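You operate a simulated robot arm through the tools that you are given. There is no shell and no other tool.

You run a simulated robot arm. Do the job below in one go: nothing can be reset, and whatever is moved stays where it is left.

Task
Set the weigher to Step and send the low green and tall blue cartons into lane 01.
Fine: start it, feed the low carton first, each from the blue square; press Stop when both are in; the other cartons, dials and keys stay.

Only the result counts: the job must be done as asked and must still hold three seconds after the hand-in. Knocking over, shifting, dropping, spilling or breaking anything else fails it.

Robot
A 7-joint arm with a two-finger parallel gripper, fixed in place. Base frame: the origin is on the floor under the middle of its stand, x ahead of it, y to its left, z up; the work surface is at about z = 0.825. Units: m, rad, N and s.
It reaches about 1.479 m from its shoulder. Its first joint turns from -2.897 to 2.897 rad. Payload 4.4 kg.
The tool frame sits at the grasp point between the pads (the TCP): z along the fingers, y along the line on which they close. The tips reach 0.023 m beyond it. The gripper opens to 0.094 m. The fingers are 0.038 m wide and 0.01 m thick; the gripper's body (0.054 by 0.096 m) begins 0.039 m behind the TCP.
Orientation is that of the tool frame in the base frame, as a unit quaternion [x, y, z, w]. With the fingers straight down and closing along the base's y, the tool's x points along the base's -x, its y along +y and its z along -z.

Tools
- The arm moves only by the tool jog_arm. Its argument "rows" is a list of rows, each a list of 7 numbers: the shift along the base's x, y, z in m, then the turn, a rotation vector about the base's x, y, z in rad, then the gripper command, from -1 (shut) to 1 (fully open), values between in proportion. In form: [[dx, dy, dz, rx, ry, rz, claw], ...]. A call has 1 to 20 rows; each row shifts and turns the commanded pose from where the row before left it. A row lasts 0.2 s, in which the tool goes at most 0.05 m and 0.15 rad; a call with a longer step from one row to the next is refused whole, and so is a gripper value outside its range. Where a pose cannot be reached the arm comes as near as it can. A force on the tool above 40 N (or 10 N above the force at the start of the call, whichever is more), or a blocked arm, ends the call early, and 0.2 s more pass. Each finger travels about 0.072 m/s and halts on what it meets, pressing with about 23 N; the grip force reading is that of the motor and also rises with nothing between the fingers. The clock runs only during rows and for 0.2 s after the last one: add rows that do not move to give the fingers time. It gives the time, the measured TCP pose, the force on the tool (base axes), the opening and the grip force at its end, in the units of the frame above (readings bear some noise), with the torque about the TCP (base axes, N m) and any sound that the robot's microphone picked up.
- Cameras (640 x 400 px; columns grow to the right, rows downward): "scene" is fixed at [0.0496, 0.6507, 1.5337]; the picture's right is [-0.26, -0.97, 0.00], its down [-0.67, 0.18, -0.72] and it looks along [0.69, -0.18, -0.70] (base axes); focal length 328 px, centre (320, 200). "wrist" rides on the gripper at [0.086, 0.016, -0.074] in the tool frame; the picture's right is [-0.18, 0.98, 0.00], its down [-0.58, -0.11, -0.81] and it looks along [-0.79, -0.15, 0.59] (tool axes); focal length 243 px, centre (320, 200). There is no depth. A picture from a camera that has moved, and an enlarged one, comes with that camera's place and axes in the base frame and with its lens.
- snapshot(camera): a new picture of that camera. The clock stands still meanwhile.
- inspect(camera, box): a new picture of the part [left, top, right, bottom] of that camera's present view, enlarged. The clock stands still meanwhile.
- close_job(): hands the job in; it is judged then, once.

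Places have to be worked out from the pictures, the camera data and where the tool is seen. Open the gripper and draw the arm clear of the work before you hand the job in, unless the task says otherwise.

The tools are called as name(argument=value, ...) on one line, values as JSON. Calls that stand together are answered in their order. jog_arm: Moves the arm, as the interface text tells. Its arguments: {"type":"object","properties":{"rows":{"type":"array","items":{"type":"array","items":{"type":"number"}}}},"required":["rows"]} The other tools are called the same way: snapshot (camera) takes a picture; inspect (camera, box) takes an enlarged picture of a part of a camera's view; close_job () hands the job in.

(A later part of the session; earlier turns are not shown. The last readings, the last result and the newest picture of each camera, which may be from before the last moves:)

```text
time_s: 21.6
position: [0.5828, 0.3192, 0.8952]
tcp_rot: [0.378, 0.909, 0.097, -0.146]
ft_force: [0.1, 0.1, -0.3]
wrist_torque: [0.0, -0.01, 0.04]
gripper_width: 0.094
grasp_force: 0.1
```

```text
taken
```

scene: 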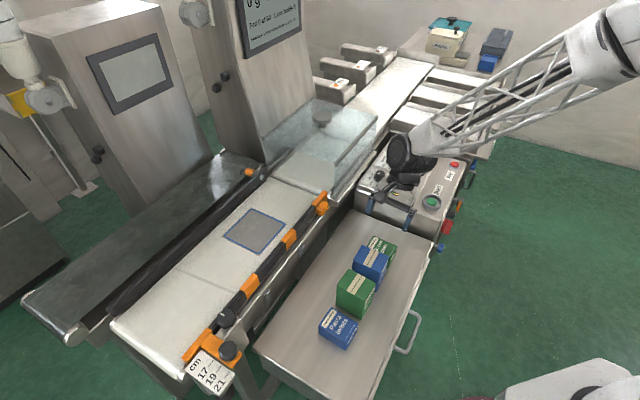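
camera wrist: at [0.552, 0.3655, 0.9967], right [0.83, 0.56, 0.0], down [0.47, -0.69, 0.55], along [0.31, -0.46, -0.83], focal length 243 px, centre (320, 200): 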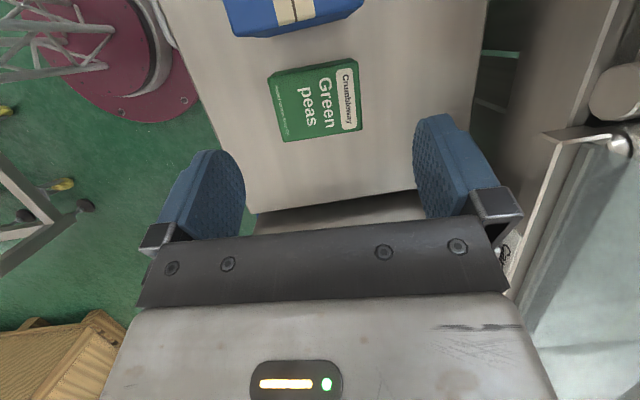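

The infeed seam hasn't moved between the two pictures, so in Step the belt appears to wait for a carton. I measure the green carton's corners.

inspect(camera="wrist", box=[240, 40, 400, 150])

inspect(camera="scene", box=[330, 150, 450, 280])

```text
3.64 times, centred on (320, 95) of wrist
camera zoom: at [0.552, 0.3655, 0.9967], right [0.83, 0.56, 0.0], down [0.47, -0.69, 0.55], along [0.31, -0.46, -0.83], focal length 882 px, centre (320, 582)
```

zoom: 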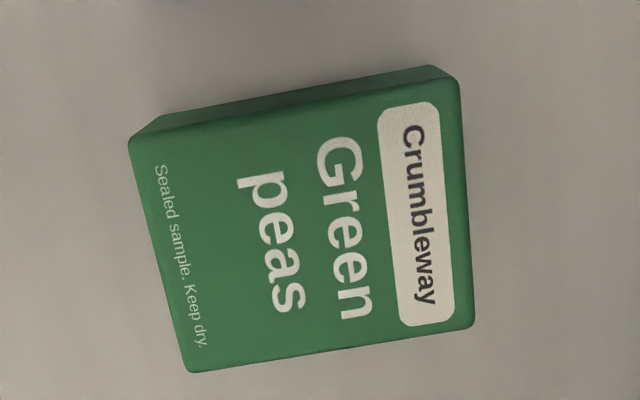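

```text
3.08 times, centred on (390, 215) of scene
camera zoom: at [0.0496, 0.6507, 1.5337], right [-0.26, -0.97, 0.0], down [-0.67, 0.18, -0.72], along [0.69, -0.18, -0.7], focal length 1009 px, centre (105, 154)
```

zoom: 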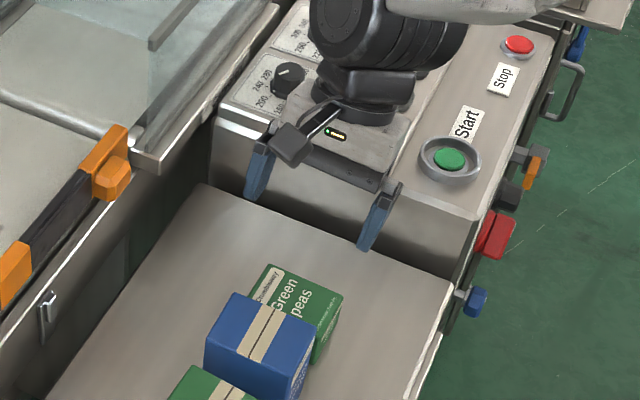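

Carton corners agree with the earlier fix: green peas centre (0.580, 0.321), angle 43°, width 0.079, top 0.76, tray ≈ 0.703. I true up the tool so the pads are parallel to its sides, then descend around it.

jog_arm(rows=[[0, 0, 0, -0.0429, 0.0504, -0.0171, 1], [0, 0, -0.04, 0, 0, 0, 1], [0, 0, -0.04, 0, 0, 0, 1], [0, 0, -0.035, 0, 0, 0, 1], [0, 0, -0.014, 0, 0, 0, 1], [0, 0, 0, 0, 0, 0, 1]])

snapshot(camera="wrist")

inspect(camera="scene", box=[330, 200, 450, 290])

```text
time_s: 23.0
position: [0.5821, 0.3208, 0.7697]
tcp_rot: [0.39, 0.904, 0.067, -0.16]
ft_force: [-0.1, 0.2, 0.1]
wrist_torque: [-0.02, 0.01, -0.01]
gripper_width: 0.094
grasp_force: 0.1
```

```text
taken
camera wrist: at [0.5569, 0.371, 0.8684], right [0.83, 0.55, -0.07], down [0.49, -0.67, 0.56], along [0.26, -0.5, -0.83], focal length 243 px, centre (320, 200)
```

wrist: 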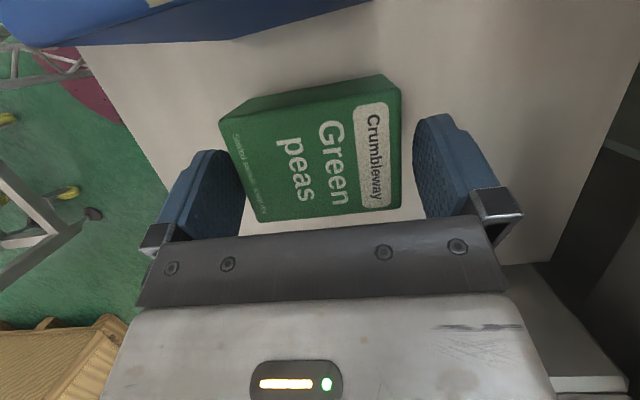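

```text
4.44 times, centred on (390, 245) of scene
camera zoom: at [0.0496, 0.6507, 1.5337], right [-0.26, -0.97, 0.0], down [-0.67, 0.18, -0.72], along [0.69, -0.18, -0.7], focal length 1457 px, centre (9, 0)
```

zoom: 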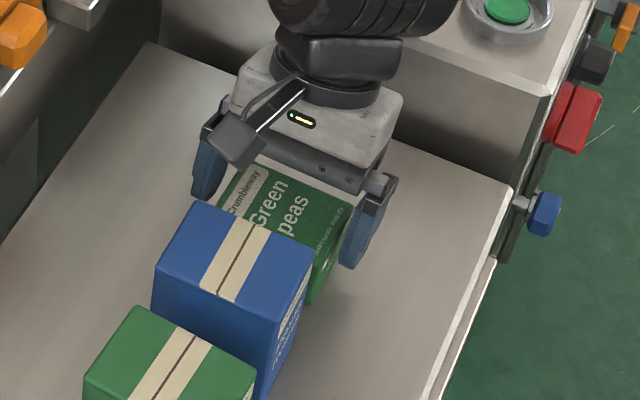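

The pads are parallel with the carton, which sits about 2–3 mm towards the left pad. I shift the hand that way and go down the last 17 mm.

jog_arm(rows=[[-0.002, -0.0015, 0, 0, 0, 0, 1], [0, 0, -0.01, 0, 0, 0, 1], [0, 0, -0.007, 0, 0, 0, 1], [0, 0, 0, 0, 0, 0, 1]])

snapshot(camera="wrist")

inspect(camera="scene", box=[330, 200, 450, 290])

```text
time_s: 24.0
position: [0.5789, 0.3169, 0.7528]
tcp_rot: [0.391, 0.904, 0.068, -0.161]
ft_force: [0.5, -0.1, -0.4]
wrist_torque: [-0.02, 0.02, 0.01]
gripper_width: 0.094
grasp_force: 0.0
```

```text
taken
camera wrist: at [0.5548, 0.3687, 0.8519], right [0.83, 0.55, -0.07], down [0.49, -0.67, 0.56], along [0.26, -0.5, -0.83], focal length 243 px, centre (320, 200)
```

wrist: 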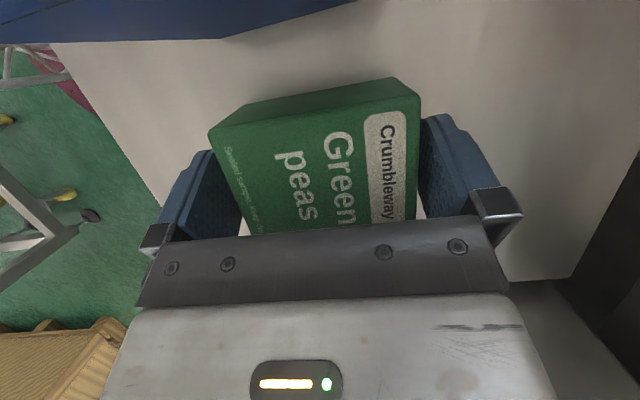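

```text
4.44 times, centred on (390, 245) of scene
camera zoom: at [0.0496, 0.6507, 1.5337], right [-0.26, -0.97, 0.0], down [-0.67, 0.18, -0.72], along [0.69, -0.18, -0.7], focal length 1457 px, centre (9, 0)
```

zoom: 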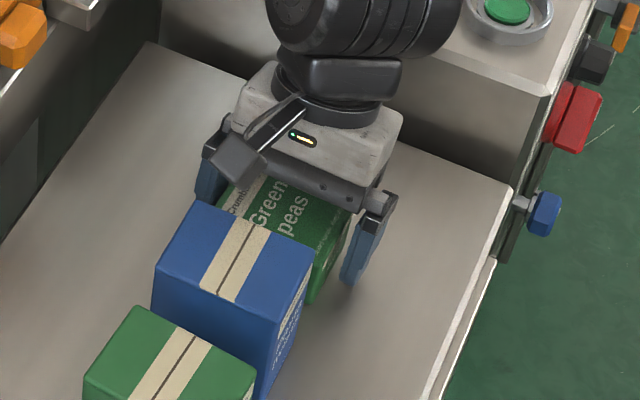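

The carton is between the pads. I close on it.

jog_arm(rows=[[0, 0, 0, 0, 0, 0, 0.3], [0, 0, 0, 0, 0, 0, 0.2], [0, 0, 0, 0, 0, 0, 0.2]])

```text
time_s: 24.8
position: [0.581, 0.3181, 0.7508]
tcp_rot: [0.391, 0.904, 0.067, -0.16]
ft_force: [0.3, -0.3, 2.1]
wrist_torque: [0.08, -0.06, -0.01]
gripper_width: 0.0797
grasp_force: 23.0
```

Gripped at 0.0797 m with 23 N. I lift straight up 0.25 m and carry it over towards the blue square.

jog_arm(rows=[[0, 0, 0.03, 0, 0, 0, 0.2], [0, 0, 0.05, 0, 0, 0, 0.2], [0, 0, 0.05, 0, 0, 0, 0.2], [0, 0, 0.05, 0, 0, 0, 0.2], [0, 0, 0.05, 0, 0, 0, 0.2], [0, 0, 0.02, 0, 0, 0, 0.2], [0, 0, 0, 0, 0, 0, 0.2]])

snapshot(camera="scene")

snapshot(camera="wrist")

```text
time_s: 26.4
position: [0.5809, 0.3183, 1.0028]
tcp_rot: [0.391, 0.904, 0.067, -0.159]
ft_force: [-0.5, 0.3, -1.0]
wrist_torque: [-0.01, 0.02, 0.04]
gripper_width: 0.0796
grasp_force: 22.8
```

```text
taken
```

scene: 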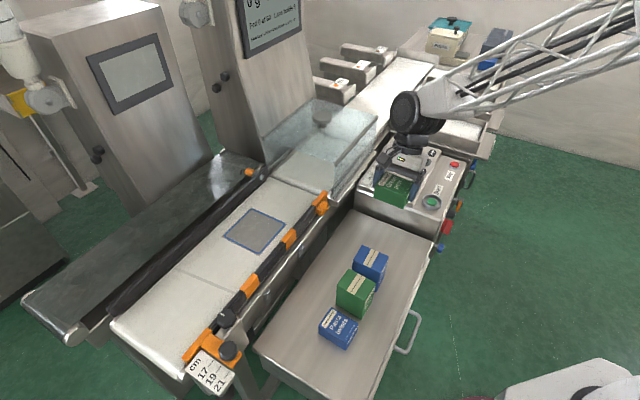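

```text
taken
camera wrist: at [0.5555, 0.3694, 1.1015], right [0.83, 0.55, -0.07], down [0.49, -0.67, 0.56], along [0.26, -0.5, -0.83], focal length 243 px, centre (320, 200)
```

wrist: 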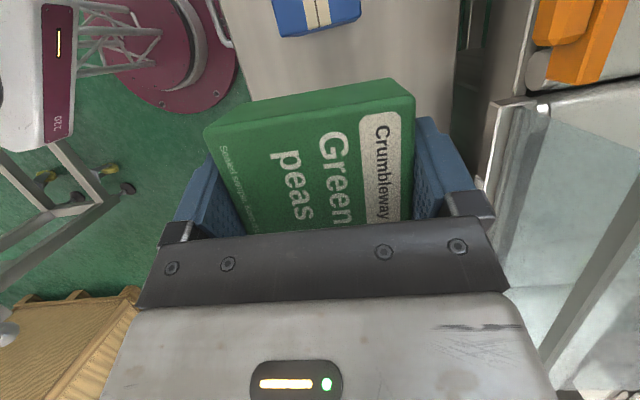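

The carton is held level and weighs about 1 N, so it should read Under. I carry it over the guide to the blue square at this height, turning 0.03 rad to square it with the belt.

jog_arm(rows=[[0.0125, 0.0447, 0, 0, 0, 0.004, 0.2], [0.0125, 0.0447, 0, 0, 0, 0.004, 0.2], [0.0125, 0.0447, 0, 0, 0, 0.004, 0.2], [0.0125, 0.0447, 0, 0, 0, 0.004, 0.2], [0.0125, 0.0447, 0, 0, 0, 0.004, 0.2], [0.0125, 0.0447, 0, 0, 0, 0.004, 0.2], [0.0125, 0.0447, 0, 0, 0, 0.004, 0.2], [0.0125, 0.0447, 0, 0, 0, 0, 0.2], [0, 0, 0, 0, 0, 0, 0.2]])

snapshot(camera="scene")

snapshot(camera="wrist")

```text
time_s: 28.4
position: [0.6794, 0.6749, 1.0013]
tcp_rot: [0.377, 0.91, 0.065, -0.161]
ft_force: [-0.1, -0.1, -1.3]
wrist_torque: [-0.01, 0.02, 0.0]
gripper_width: 0.0802
grasp_force: 23.0
```

```text
taken
```

scene: 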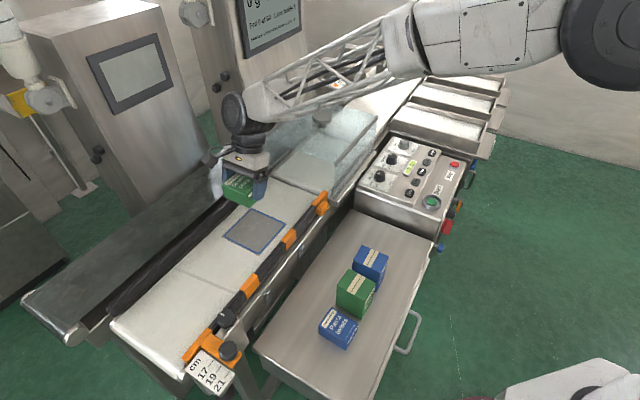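

```text
taken
camera wrist: at [0.6523, 0.7253, 1.1008], right [0.82, 0.57, -0.07], down [0.5, -0.66, 0.56], along [0.28, -0.49, -0.83], focal length 243 px, centre (320, 200)
```

wrist: 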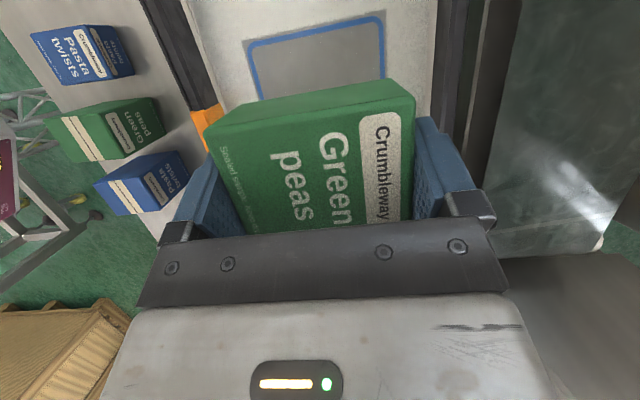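

It's over the square, with the arm clear. I zoom in to locate the square's visible corners for the final alignment.

inspect(camera="wrist", box=[220, 0, 420, 125])

inspect(camera="scene", box=[190, 130, 330, 270])

```text
3.20 times, centred on (320, 62) of wrist
camera zoom: at [0.6523, 0.7253, 1.1008], right [0.82, 0.57, -0.07], down [0.5, -0.66, 0.56], along [0.28, -0.49, -0.83], focal length 776 px, centre (320, 640)
```

zoom: 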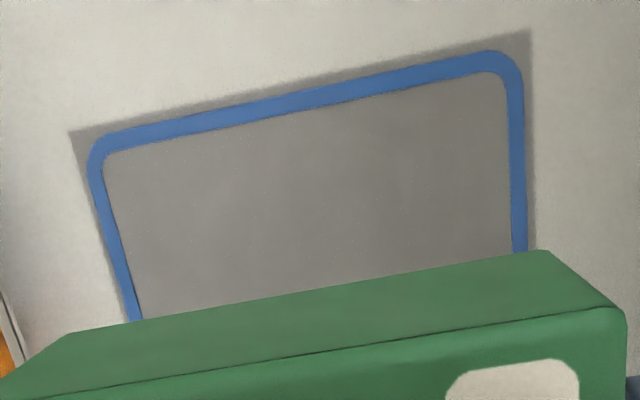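

```text
2.86 times, centred on (260, 200) of scene
camera zoom: at [0.0496, 0.6507, 1.5337], right [-0.26, -0.97, 0.0], down [-0.67, 0.18, -0.72], along [0.69, -0.18, -0.7], focal length 937 px, centre (491, 200)
```

zoom: 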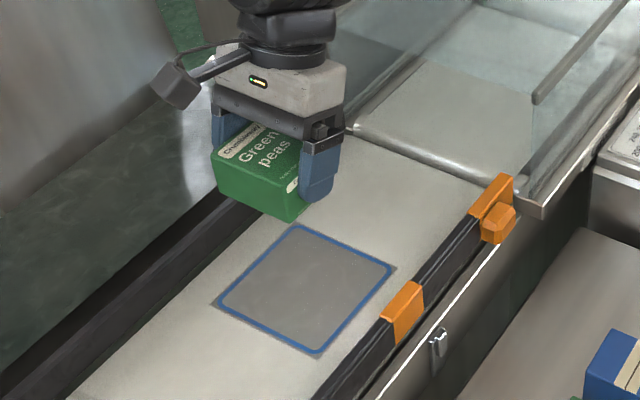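

The two views put the belt at about z 0.838 and the square's centre at about (0.673, 0.673). I shift by (-0.006, -0.003), lower until the carton is about 15 mm above the belt, then feel for contact.

jog_arm(rows=[[-0.006, -0.003, -0.035, 0, 0, 0, 0.2], [0, 0, -0.04, 0, 0, 0, 0.2], [0, 0, -0.025, 0, 0, 0, 0.2], [0, 0, 0, 0, 0, 0, 0.2]])

inspect(camera="scene", box=[190, 130, 330, 270])

snapshot(camera="wrist")

```text
time_s: 29.4
position: [0.6728, 0.6725, 0.9003]
tcp_rot: [0.379, 0.909, 0.065, -0.161]
ft_force: [-1.0, -0.4, -1.6]
wrist_torque: [-0.03, 0.01, -0.01]
gripper_width: 0.0801
grasp_force: 23.4
```

```text
2.86 times, centred on (260, 200) of scene
camera zoom: at [0.0496, 0.6507, 1.5337], right [-0.26, -0.97, 0.0], down [-0.67, 0.18, -0.72], along [0.69, -0.18, -0.7], focal length 937 px, centre (491, 200)
```

zoom: 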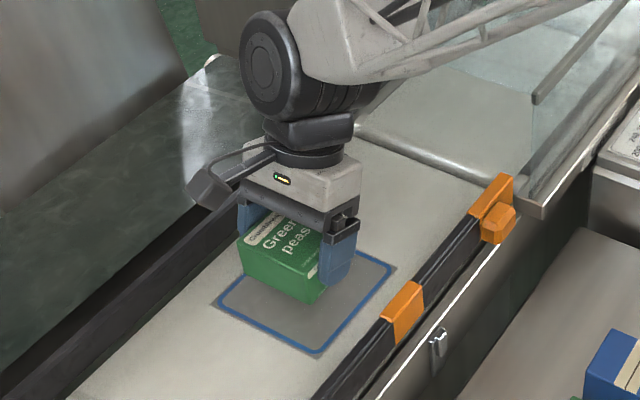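

```text
taken
camera wrist: at [0.6455, 0.7225, 1.0007], right [0.82, 0.57, -0.07], down [0.5, -0.66, 0.56], along [0.28, -0.49, -0.83], focal length 243 px, centre (320, 200)
```

wrist: 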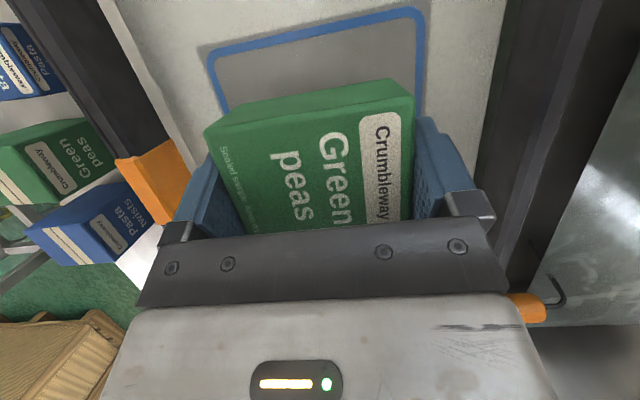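

Re-checking the edges, the carton is about 0.036–0.04 m high with its bottom near z 0.87 now, and it's centred on the square. I lower in small steps, checking the force.

jog_arm(rows=[[0, 0, -0.015, 0, 0, 0, 0.2], [0, 0, -0.007, 0, 0, 0, 0.2], [0, 0, 0, 0, 0, 0, 0.2]])

inspect(camera="scene", box=[210, 170, 300, 260])

inspect(camera="wrist", box=[190, 0, 440, 150])

```text
time_s: 30.2
position: [0.6728, 0.6729, 0.8795]
tcp_rot: [0.378, 0.909, 0.066, -0.161]
ft_force: [-0.2, -1.2, -1.4]
wrist_torque: [0.0, 0.0, 0.03]
gripper_width: 0.0799
grasp_force: 22.6
```

```text
4.44 times, centred on (255, 215) of scene
camera zoom: at [0.0496, 0.6507, 1.5337], right [-0.26, -0.97, 0.0], down [-0.67, 0.18, -0.72], along [0.69, -0.18, -0.7], focal length 1457 px, centre (609, 133)
```

zoom: 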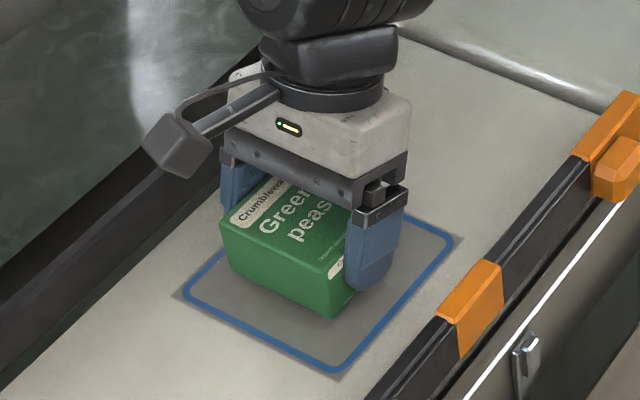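

```text
2.56 times, centred on (315, 75) of wrist
camera zoom: at [0.6458, 0.7226, 0.9796], right [0.82, 0.57, -0.07], down [0.5, -0.66, 0.56], along [0.28, -0.49, -0.83], focal length 621 px, centre (333, 520)
```

zoom: 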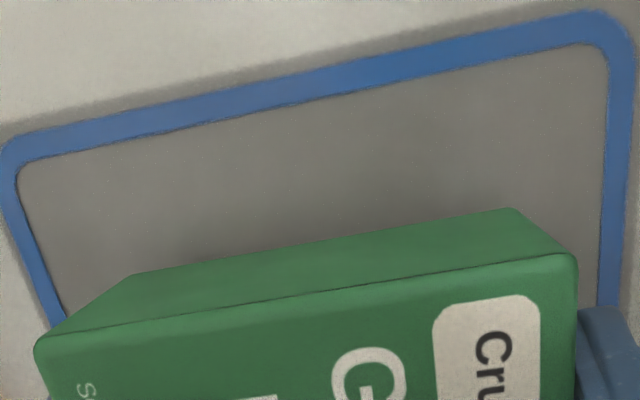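

Still hovering, no contact force. I continue down a few millimetres at a time.

jog_arm(rows=[[0, 0, -0.005, 0, 0, 0, 0.2], [0, 0, -0.003, 0, 0, 0, 0.2]])

```text
time_s: 30.8
position: [0.6728, 0.6713, 0.8722]
tcp_rot: [0.378, 0.91, 0.066, -0.16]
ft_force: [-2.2, -1.8, 1.7]
wrist_torque: [0.03, -0.09, 0.02]
gripper_width: 0.0798
grasp_force: 23.1
```

Contact: the force rose about 3 N at TCP z 0.872. I open fully and lift straight away, since the belt may start.

jog_arm(rows=[[0, 0, -0.001, 0, 0, 0, 0.6], [0, 0, 0, 0, 0, 0, 1], [0, 0, 0.03, 0, 0, 0, 1]])

snapshot(camera="scene")

inspect(camera="scene", box=[190, 130, 330, 270])

```text
time_s: 31.6
position: [0.6741, 0.6713, 0.8994]
tcp_rot: [0.378, 0.909, 0.064, -0.161]
ft_force: [-0.2, -0.2, -0.9]
wrist_torque: [-0.03, -0.01, 0.02]
gripper_width: 0.094
grasp_force: 0.1
```

```text
taken
```

scene: 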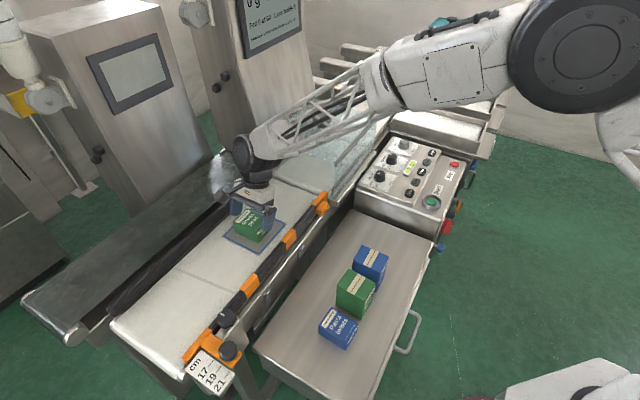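

```text
2.86 times, centred on (260, 200) of scene
camera zoom: at [0.0496, 0.6507, 1.5337], right [-0.26, -0.97, 0.0], down [-0.67, 0.18, -0.72], along [0.69, -0.18, -0.7], focal length 937 px, centre (491, 200)
```

zoom: 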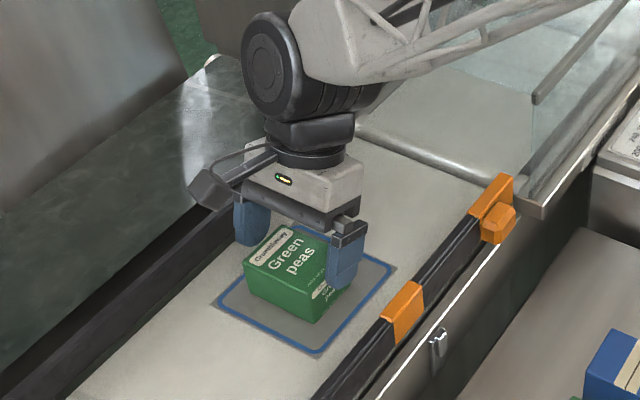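

The green carton stands squarely on the blue square. I withdraw the hand upward and back to watch what the belt does.

jog_arm(rows=[[0, 0, 0.04, 0, 0, 0, 1], [0, 0, 0.05, 0, 0, 0, 1], [-0.02, -0.03, 0.03, 0, 0, 0, 1], [-0.025, -0.04, 0, 0, 0, 0, 1], [-0.025, -0.04, 0, 0, 0, 0, 1]])

snapshot(camera="scene")

```text
time_s: 32.8
position: [0.6059, 0.5596, 1.0219]
tcp_rot: [0.377, 0.91, 0.066, -0.161]
ft_force: [1.2, -0.3, 0.3]
wrist_torque: [0.01, -0.02, 0.0]
gripper_width: 0.0939
grasp_force: 0.0
```

```text
taken
```

scene: 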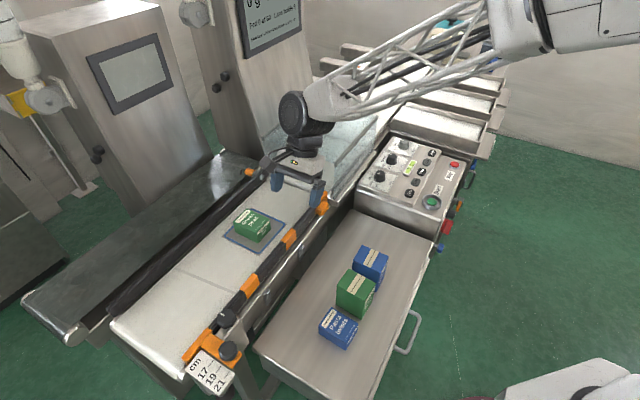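

The carton hasn't moved yet. I draw fully back over the tray side and wait a couple of seconds.

jog_arm(rows=[[-0.03, -0.039, 0, 0, 0, 0, 1], [-0.03, -0.039, 0, 0, 0, 0, 1], [-0.01, -0.045, 0, 0, 0, 0, 1], [0, -0.045, 0, 0, 0, 0, 1], [0, 0, 0, 0, 0, 0, 1], [0, 0, 0, 0, 0, 0, 1], [0, 0, 0, 0, 0, 0, 1], [0, 0, 0, 0, 0, 0, 1], [0, 0, 0, 0, 0, 0, 1], [0, 0, 0, 0, 0, 0, 1]])

snapshot(camera="scene")

inspect(camera="scene", box=[225, 0, 325, 70])

```text
time_s: 35.0
position: [0.5357, 0.3928, 1.0209]
tcp_rot: [0.377, 0.91, 0.065, -0.161]
ft_force: [0.5, 0.5, -0.2]
wrist_torque: [-0.01, 0.01, -0.02]
gripper_width: 0.0941
grasp_force: 0.1
```

```text
taken
```

scene: 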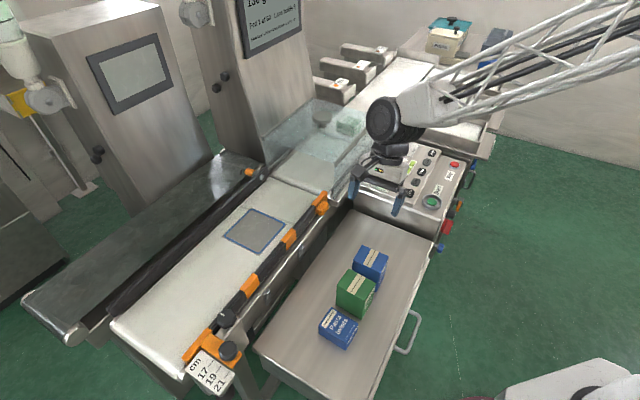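

```text
5.71 times, centred on (275, 35) of scene
camera zoom: at [0.0496, 0.6507, 1.5337], right [-0.26, -0.97, 0.0], down [-0.67, 0.18, -0.72], along [0.69, -0.18, -0.7], focal length 1873 px, centre (577, 1143)
```

zoom: 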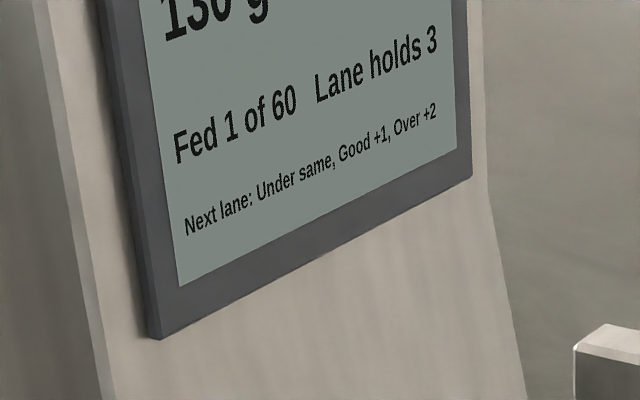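

The carton moved off on its own and is being weighed at 130 g (Under), Fed 1. I wait to see it go to lane 01.

jog_arm(rows=[[0, 0, 0, 0, 0, 0, 1], [0, 0, 0, 0, 0, 0, 1], [0, 0, 0, 0, 0, 0, 1], [0, 0, 0, 0, 0, 0, 1], [0, 0, 0, 0, 0, 0, 1], [0, 0, 0, 0, 0, 0, 1], [0, 0, 0, 0, 0, 0, 1], [0, 0, 0, 0, 0, 0, 1], [0, 0, 0, 0, 0, 0, 1], [0, 0, 0, 0, 0, 0, 1]])

snapshot(camera="scene")

inspect(camera="scene", box=[225, 0, 325, 70])

snapshot(camera="wrist")

```text
time_s: 37.2
position: [0.5347, 0.3933, 1.0217]
tcp_rot: [0.378, 0.909, 0.065, -0.16]
ft_force: [-0.4, 0.3, 0.3]
wrist_torque: [0.01, -0.01, 0.03]
gripper_width: 0.0939
grasp_force: 0.1
```

```text
taken
```

scene: 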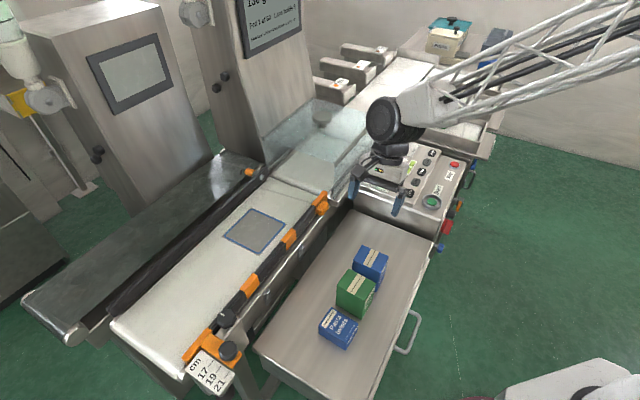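

```text
5.71 times, centred on (275, 35) of scene
camera zoom: at [0.0496, 0.6507, 1.5337], right [-0.26, -0.97, 0.0], down [-0.67, 0.18, -0.72], along [0.69, -0.18, -0.7], focal length 1873 px, centre (577, 1143)
```

zoom: 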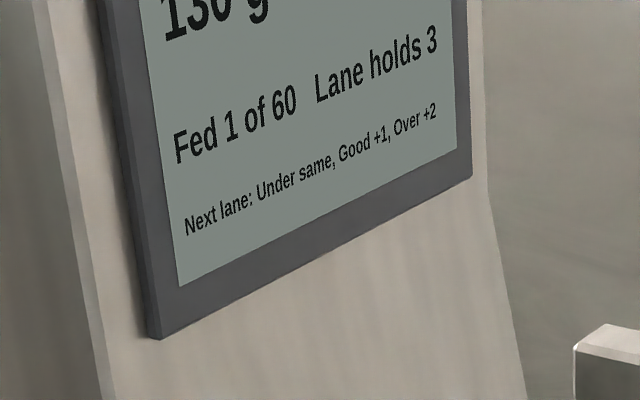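

```text
taken
camera wrist: at [0.5082, 0.4428, 1.1209], right [0.82, 0.57, -0.07], down [0.5, -0.66, 0.56], along [0.28, -0.49, -0.83], focal length 243 px, centre (320, 200)
```

wrist: 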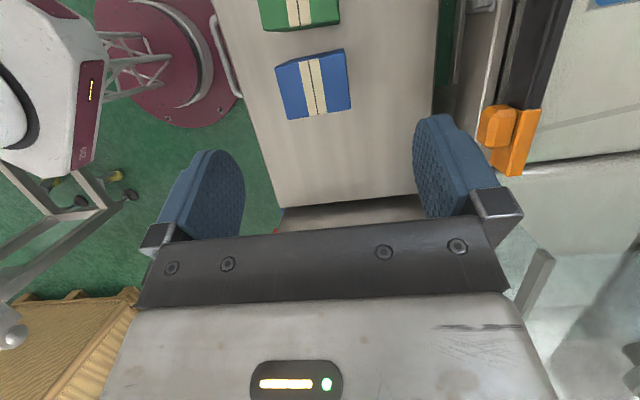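

The hood is empty again, but the arm hides lane 01. I move the hand upstream a bit to uncover the lanes and verify.

jog_arm(rows=[[-0.03, 0.035, 0.01, 0, 0, 0, 1], [-0.03, 0.035, 0.01, 0, 0, 0, 1], [-0.03, 0.035, 0.01, 0, 0, 0, 1], [-0.03, 0.035, 0.01, 0, 0, 0, 1], [0, 0, 0, 0, 0, 0, 1]])

snapshot(camera="scene")

snapshot(camera="wrist")

```text
time_s: 38.4
position: [0.4102, 0.5373, 1.0583]
tcp_rot: [0.378, 0.909, 0.065, -0.161]
ft_force: [0.0, -0.3, 0.3]
wrist_torque: [0.01, 0.0, 0.02]
gripper_width: 0.094
grasp_force: 0.0
```

```text
taken
```

scene: 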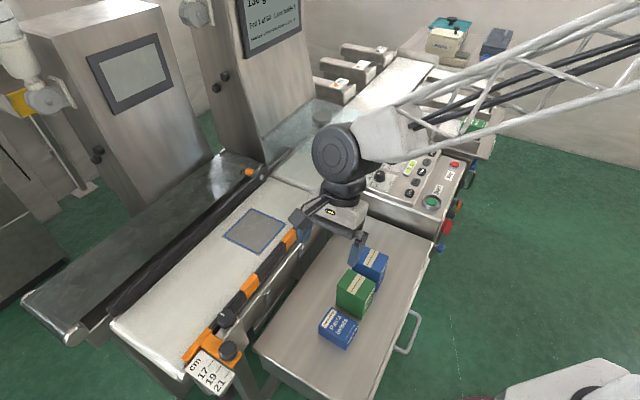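

```text
taken
camera wrist: at [0.3846, 0.5863, 1.1582], right [0.82, 0.57, -0.07], down [0.5, -0.66, 0.56], along [0.28, -0.49, -0.83], focal length 243 px, centre (320, 200)
```

wrist: 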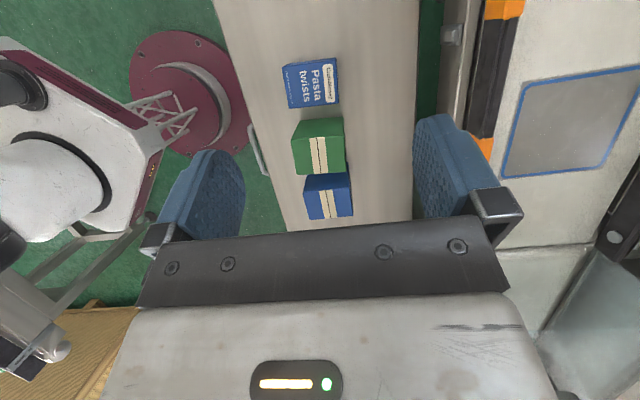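

The green carton shows at the far end of a lane near (477, 125). I zoom in to confirm which lane.

inspect(camera="scene", box=[400, 60, 520, 170])

inspect(camera="scene", box=[300, 30, 440, 140])

inspect(camera="scene", box=[225, 0, 325, 70])

```text
3.64 times, centred on (460, 115) of scene
camera zoom: at [0.0496, 0.6507, 1.5337], right [-0.26, -0.97, 0.0], down [-0.67, 0.18, -0.72], along [0.69, -0.18, -0.7], focal length 1192 px, centre (-189, 509)
```

zoom: 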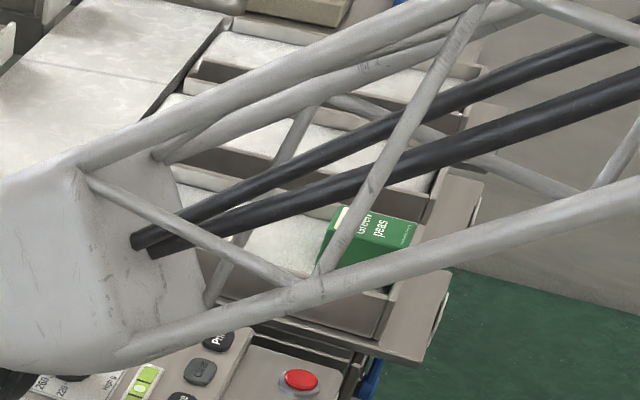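

```text
3.64 times, centred on (370, 85) of scene
camera zoom: at [0.0496, 0.6507, 1.5337], right [-0.26, -0.97, 0.0], down [-0.67, 0.18, -0.72], along [0.69, -0.18, -0.7], focal length 1192 px, centre (138, 618)
```

zoom: 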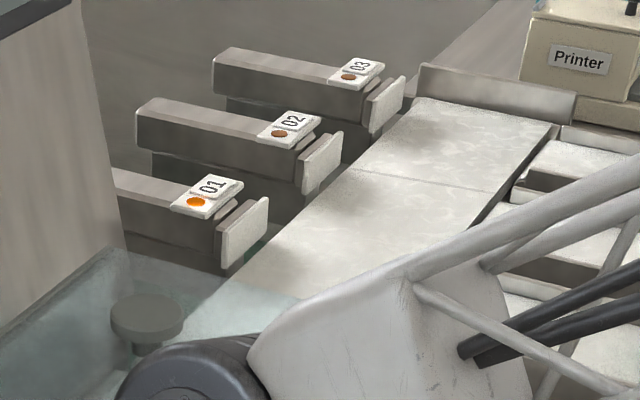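

```text
5.71 times, centred on (275, 35) of scene
camera zoom: at [0.0496, 0.6507, 1.5337], right [-0.26, -0.97, 0.0], down [-0.67, 0.18, -0.72], along [0.69, -0.18, -0.7], focal length 1873 px, centre (577, 1143)
```

zoom: 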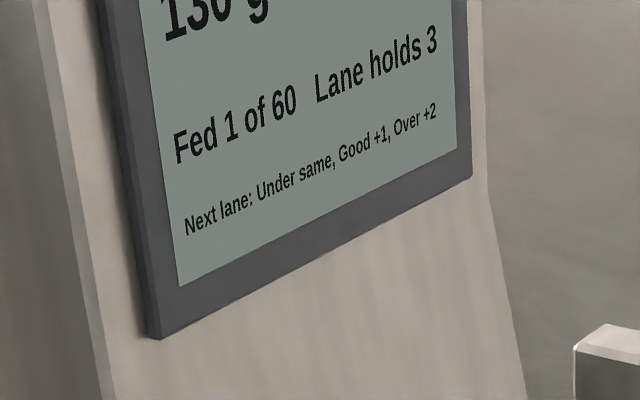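

Green peas is at the end of lane 01 (the nearest lane), and the 01 lamp is lit, so lane 01 stays selected. Next I hover over the tall blue carton for a close measurement.

jog_arm(rows=[[0.0216, -0.0308, -0.0236, 0, 0, 0, 1], [0.0216, -0.0308, -0.0236, 0, 0, 0, 1], [0.0216, -0.0308, -0.0236, 0, 0, 0, 1], [0.0216, -0.0308, -0.0236, 0, 0, 0, 1], [0.0216, -0.0308, -0.0236, 0, 0, 0, 1], [0, 0, 0, 0, 0, 0, 1]])

inspect(camera="wrist", box=[220, 20, 420, 160])

inspect(camera="scene", box=[310, 190, 430, 310])

```text
time_s: 39.8
position: [0.5225, 0.3828, 0.9425]
tcp_rot: [0.378, 0.91, 0.066, -0.161]
ft_force: [-0.4, 0.7, 1.4]
wrist_torque: [-0.01, -0.01, 0.0]
gripper_width: 0.0942
grasp_force: 0.0
```

```text
2.86 times, centred on (320, 90) of wrist
camera zoom: at [0.4956, 0.4323, 1.042], right [0.82, 0.57, -0.07], down [0.5, -0.66, 0.56], along [0.28, -0.49, -0.83], focal length 693 px, centre (320, 514)
```

zoom: 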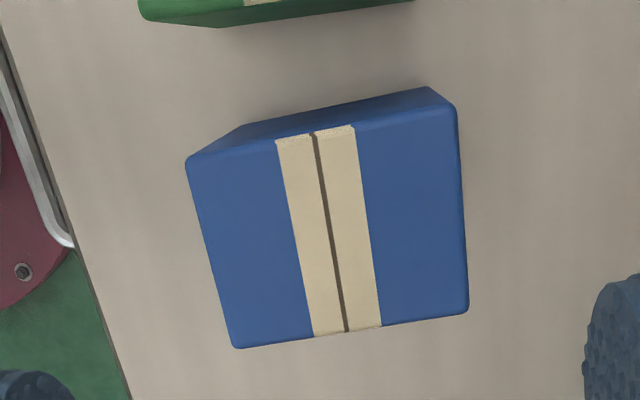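

```text
3.33 times, centred on (370, 250) of scene
camera zoom: at [0.0496, 0.6507, 1.5337], right [-0.26, -0.97, 0.0], down [-0.67, 0.18, -0.72], along [0.69, -0.18, -0.7], focal length 1093 px, centre (153, 33)
```

zoom: 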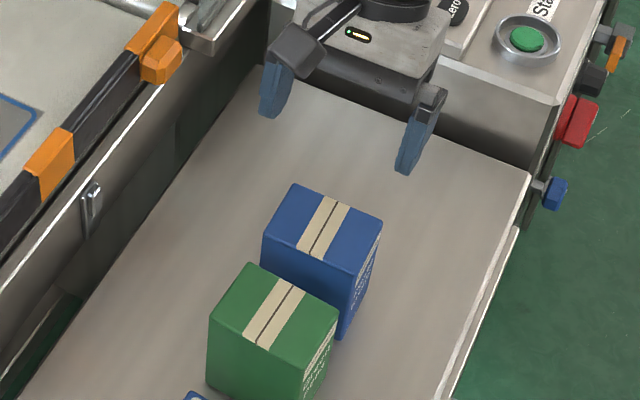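

Tall blue confirmed: centre (0.516, 0.385), top 0.815, angle 45°, width 0.080. I shift slightly upstream and descend to just above its top to check the straddle.

jog_arm(rows=[[-0.0055, 0.0025, -0.03, 0, 0, 0, 1], [0, 0, -0.04, 0, 0, 0, 1], [0, 0, -0.03, 0, 0, 0, 1], [0, 0, 0, 0, 0, 0, 1]])

snapshot(camera="wrist")

inspect(camera="scene", box=[310, 190, 430, 310])

```text
time_s: 40.8
position: [0.5159, 0.3841, 0.8457]
tcp_rot: [0.378, 0.91, 0.065, -0.16]
ft_force: [0.1, -0.7, -0.7]
wrist_torque: [0.02, 0.0, 0.0]
gripper_width: 0.0937
grasp_force: 0.1
```

```text
taken
camera wrist: at [0.4892, 0.4334, 0.944], right [0.82, 0.57, -0.07], down [0.5, -0.66, 0.56], along [0.28, -0.49, -0.83], focal length 243 px, centre (320, 200)
```

wrist: 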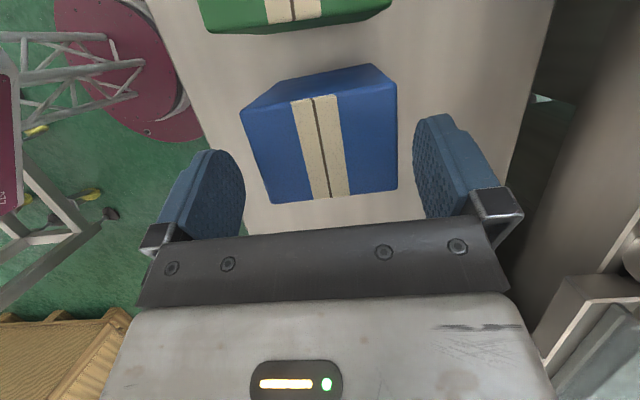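

```text
3.33 times, centred on (370, 250) of scene
camera zoom: at [0.0496, 0.6507, 1.5337], right [-0.26, -0.97, 0.0], down [-0.67, 0.18, -0.72], along [0.69, -0.18, -0.7], focal length 1093 px, centre (153, 33)
```

zoom: 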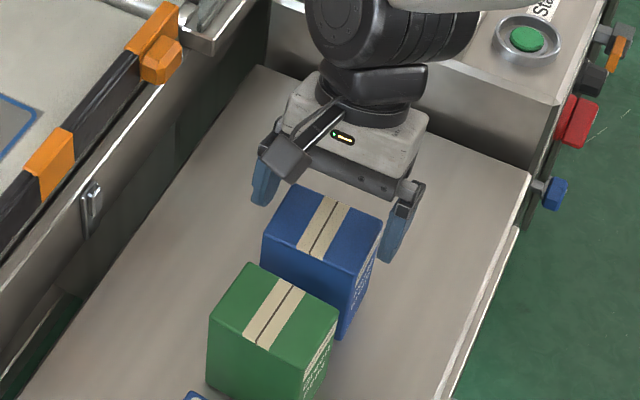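

The carton is about 2 mm right of the pad centre; I shift (+0.0015, +0.0015) and descend to TCP z≈0.802.

jog_arm(rows=[[0.0015, 0.0015, -0.01, 0, 0, 0, 1], [0, 0, -0.018, 0, 0, 0, 1], [0, 0, -0.015, 0, 0, 0, 1], [0, 0, 0, 0, 0, 0, 1]])

snapshot(camera="wrist")

inspect(camera="scene", box=[310, 190, 430, 310])

```text
time_s: 41.8
position: [0.5173, 0.3863, 0.8]
tcp_rot: [0.378, 0.909, 0.065, -0.161]
ft_force: [-0.3, 0.3, 0.0]
wrist_torque: [-0.03, 0.01, 0.02]
gripper_width: 0.0943
grasp_force: 0.0
```

```text
taken
camera wrist: at [0.49, 0.4353, 0.8998], right [0.82, 0.57, -0.07], down [0.5, -0.66, 0.56], along [0.28, -0.49, -0.83], focal length 243 px, centre (320, 200)
```

wrist: 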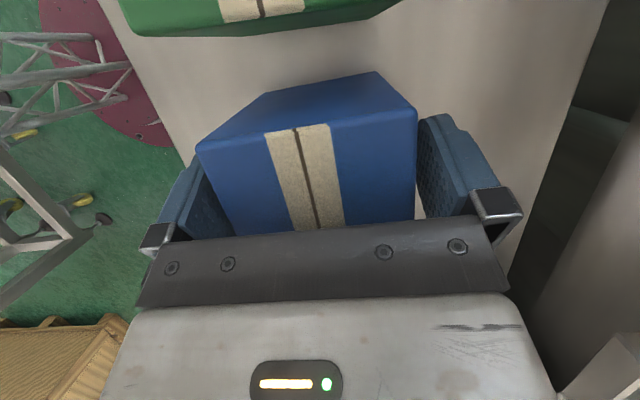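

```text
3.33 times, centred on (370, 250) of scene
camera zoom: at [0.0496, 0.6507, 1.5337], right [-0.26, -0.97, 0.0], down [-0.67, 0.18, -0.72], along [0.69, -0.18, -0.7], focal length 1093 px, centre (153, 33)
```

zoom: 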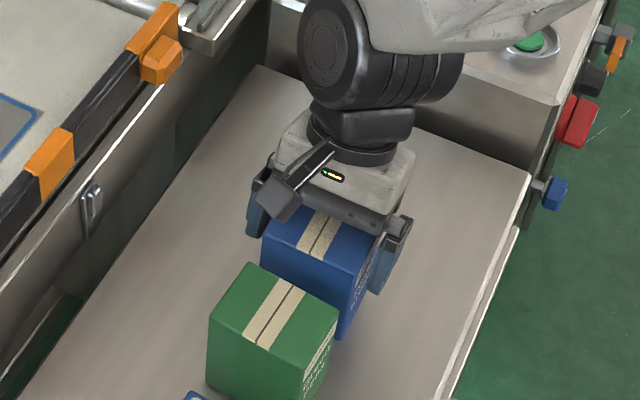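

The pads straddle the blue carton cleanly. I close on it.

jog_arm(rows=[[0, 0, 0, 0, 0, 0, 0.3], [0, 0, 0, 0, 0, 0, 0.2], [0, 0, 0, 0, 0, 0, 0.2]])

```text
time_s: 42.6
position: [0.517, 0.3859, 0.8004]
tcp_rot: [0.378, 0.91, 0.065, -0.161]
ft_force: [-0.1, -0.1, -0.3]
wrist_torque: [0.07, -0.12, 0.04]
gripper_width: 0.0803
grasp_force: 23.3
```

Gripped at 0.080 m with 23 N. I lift it 0.25 m and check the hold.

jog_arm(rows=[[0, 0, 0.02, 0, 0, 0, 0.2], [0, 0, 0.04, 0, 0, 0, 0.2], [0, 0, 0.05, 0, 0, 0, 0.2], [0, 0, 0.05, 0, 0, 0, 0.2], [0, 0, 0.05, 0, 0, 0, 0.2], [0, 0, 0.04, 0, 0, 0, 0.2], [0, 0, 0, 0, 0, 0, 0.2]])

snapshot(camera="scene")

snapshot(camera="wrist")

```text
time_s: 44.2
position: [0.5163, 0.3859, 1.0494]
tcp_rot: [0.377, 0.91, 0.065, -0.16]
ft_force: [0.4, 0.2, -5.0]
wrist_torque: [0.0, -0.03, -0.02]
gripper_width: 0.0799
grasp_force: 22.9
```

```text
taken
```

scene: 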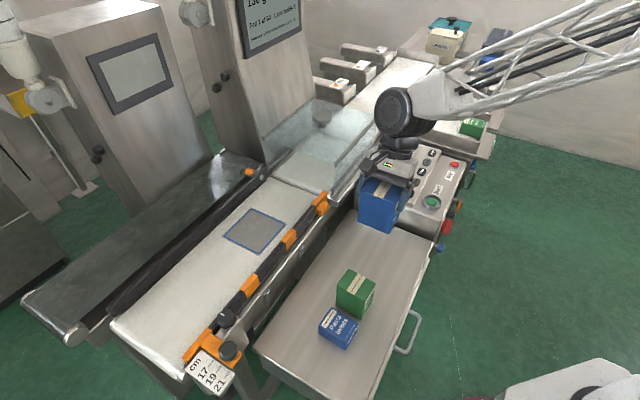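

```text
taken
camera wrist: at [0.4892, 0.436, 1.1482], right [0.82, 0.57, -0.07], down [0.5, -0.66, 0.56], along [0.28, -0.49, -0.83], focal length 243 px, centre (320, 200)
```

wrist: 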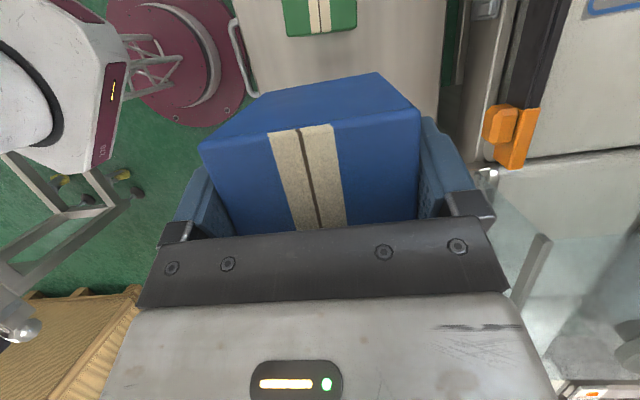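

Held firmly, about 5 N. I carry it across to above the blue square.

jog_arm(rows=[[0.01975, 0.0359, 0, 0, 0, 0, 0.2], [0.01975, 0.0359, 0, 0, 0, 0, 0.2], [0.01975, 0.0359, 0, 0, 0, 0, 0.2], [0.01975, 0.0359, 0, 0, 0, 0, 0.2], [0.01975, 0.0359, 0, 0, 0, 0, 0.2], [0.01975, 0.0359, 0, 0, 0, 0, 0.2], [0.01975, 0.0359, 0, 0, 0, 0, 0.2], [0.01975, 0.0359, 0, 0, 0, 0, 0.2], [0, 0, -0.04, 0, 0, 0, 0.2], [0, 0, -0.04, 0, 0, 0, 0.2], [0, 0, 0, 0, 0, 0, 0.2]])

inspect(camera="scene", box=[190, 130, 330, 270])

snapshot(camera="wrist")

```text
time_s: 46.6
position: [0.6769, 0.6711, 0.9709]
tcp_rot: [0.377, 0.91, 0.065, -0.161]
ft_force: [0.0, 1.9, -4.1]
wrist_torque: [-0.03, -0.03, 0.04]
gripper_width: 0.0798
grasp_force: 22.9
```

```text
2.86 times, centred on (260, 200) of scene
camera zoom: at [0.0496, 0.6507, 1.5337], right [-0.26, -0.97, 0.0], down [-0.67, 0.18, -0.72], along [0.69, -0.18, -0.7], focal length 937 px, centre (491, 200)
```

zoom: 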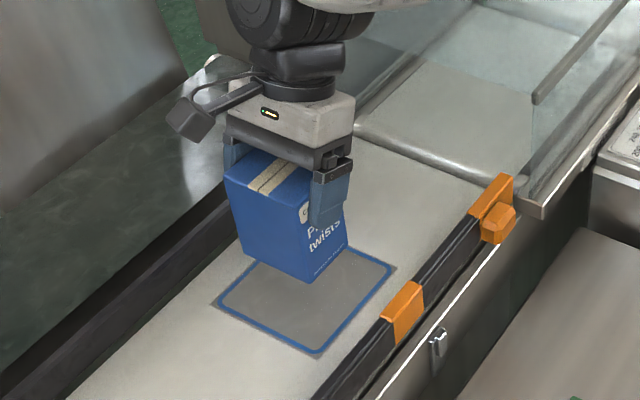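

```text
taken
camera wrist: at [0.6499, 0.7215, 1.0695], right [0.82, 0.57, -0.07], down [0.5, -0.66, 0.56], along [0.28, -0.49, -0.83], focal length 243 px, centre (320, 200)
```

wrist: 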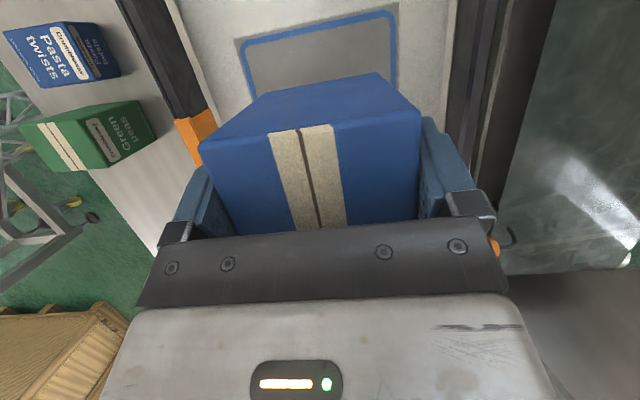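

About 5 cm above the belt and centred on the square. I lower to about 1.5 cm and then by small steps.

jog_arm(rows=[[0, 0, -0.02, 0, 0, 0, 0.2], [0, 0, -0.015, 0, 0, 0, 0.2], [0, 0, -0.006, 0, 0, 0, 0.2], [0, 0, 0, 0, 0, 0, 0.2]])

inspect(camera="scene", box=[190, 130, 330, 270])

```text
time_s: 47.6
position: [0.6766, 0.6725, 0.9295]
tcp_rot: [0.377, 0.91, 0.065, -0.161]
ft_force: [-0.5, -1.0, -4.2]
wrist_torque: [0.02, 0.0, 0.0]
gripper_width: 0.0799
grasp_force: 23.2
```

```text
2.86 times, centred on (260, 200) of scene
camera zoom: at [0.0496, 0.6507, 1.5337], right [-0.26, -0.97, 0.0], down [-0.67, 0.18, -0.72], along [0.69, -0.18, -0.7], focal length 937 px, centre (491, 200)
```

zoom: 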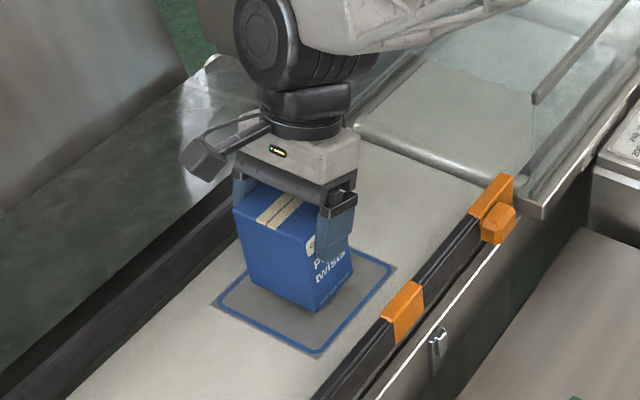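

jog_arm(rows=[[0, 0, -0.004, 0, 0, 0, 0.2], [0, 0, -0.003, 0, 0, 0, 0.2]])

```text
time_s: 48.2
position: [0.6757, 0.671, 0.9207]
tcp_rot: [0.378, 0.909, 0.065, -0.162]
ft_force: [-0.2, 0.1, -3.9]
wrist_torque: [-0.03, -0.02, 0.01]
gripper_width: 0.0799
grasp_force: 22.9
```

No contact yet at 0.921; I continue in 2–3 mm steps.

jog_arm(rows=[[0, 0, -0.003, 0, 0, 0, 0.2], [0, 0, -0.001, 0, 0, 0, 0.2]])

```text
time_s: 48.8
position: [0.6765, 0.6717, 0.9197]
tcp_rot: [0.377, 0.91, 0.066, -0.16]
ft_force: [-7.8, -6.4, 22.7]
wrist_torque: [-0.17, 0.19, 0.02]
gripper_width: 0.0796
grasp_force: 23.9
```

Firm contact (about 27 N pressing). I ease up 2 mm, then open and lift clear.

jog_arm(rows=[[0, 0, 0.002, 0, 0, 0, 0.2], [0, 0, 0, 0, 0, 0, 0.6], [0, 0, 0, 0, 0, 0, 1], [0, 0, 0.03, 0, 0, 0, 1], [0, 0, 0.04, 0, 0, 0, 1]])

inspect(camera="scene", box=[190, 130, 330, 270])

```text
time_s: 50.0
position: [0.6756, 0.6721, 0.9902]
tcp_rot: [0.378, 0.909, 0.065, -0.161]
ft_force: [0.1, -0.4, -0.4]
wrist_torque: [-0.02, -0.01, 0.01]
gripper_width: 0.0938
grasp_force: 0.0
```

```text
2.86 times, centred on (260, 200) of scene
camera zoom: at [0.0496, 0.6507, 1.5337], right [-0.26, -0.97, 0.0], down [-0.67, 0.18, -0.72], along [0.69, -0.18, -0.7], focal length 937 px, centre (491, 200)
```

zoom: 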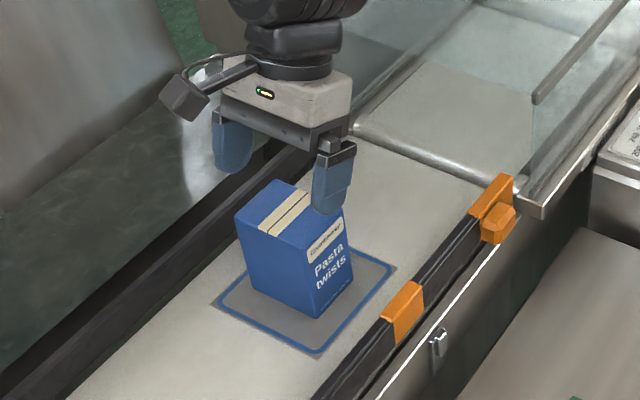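

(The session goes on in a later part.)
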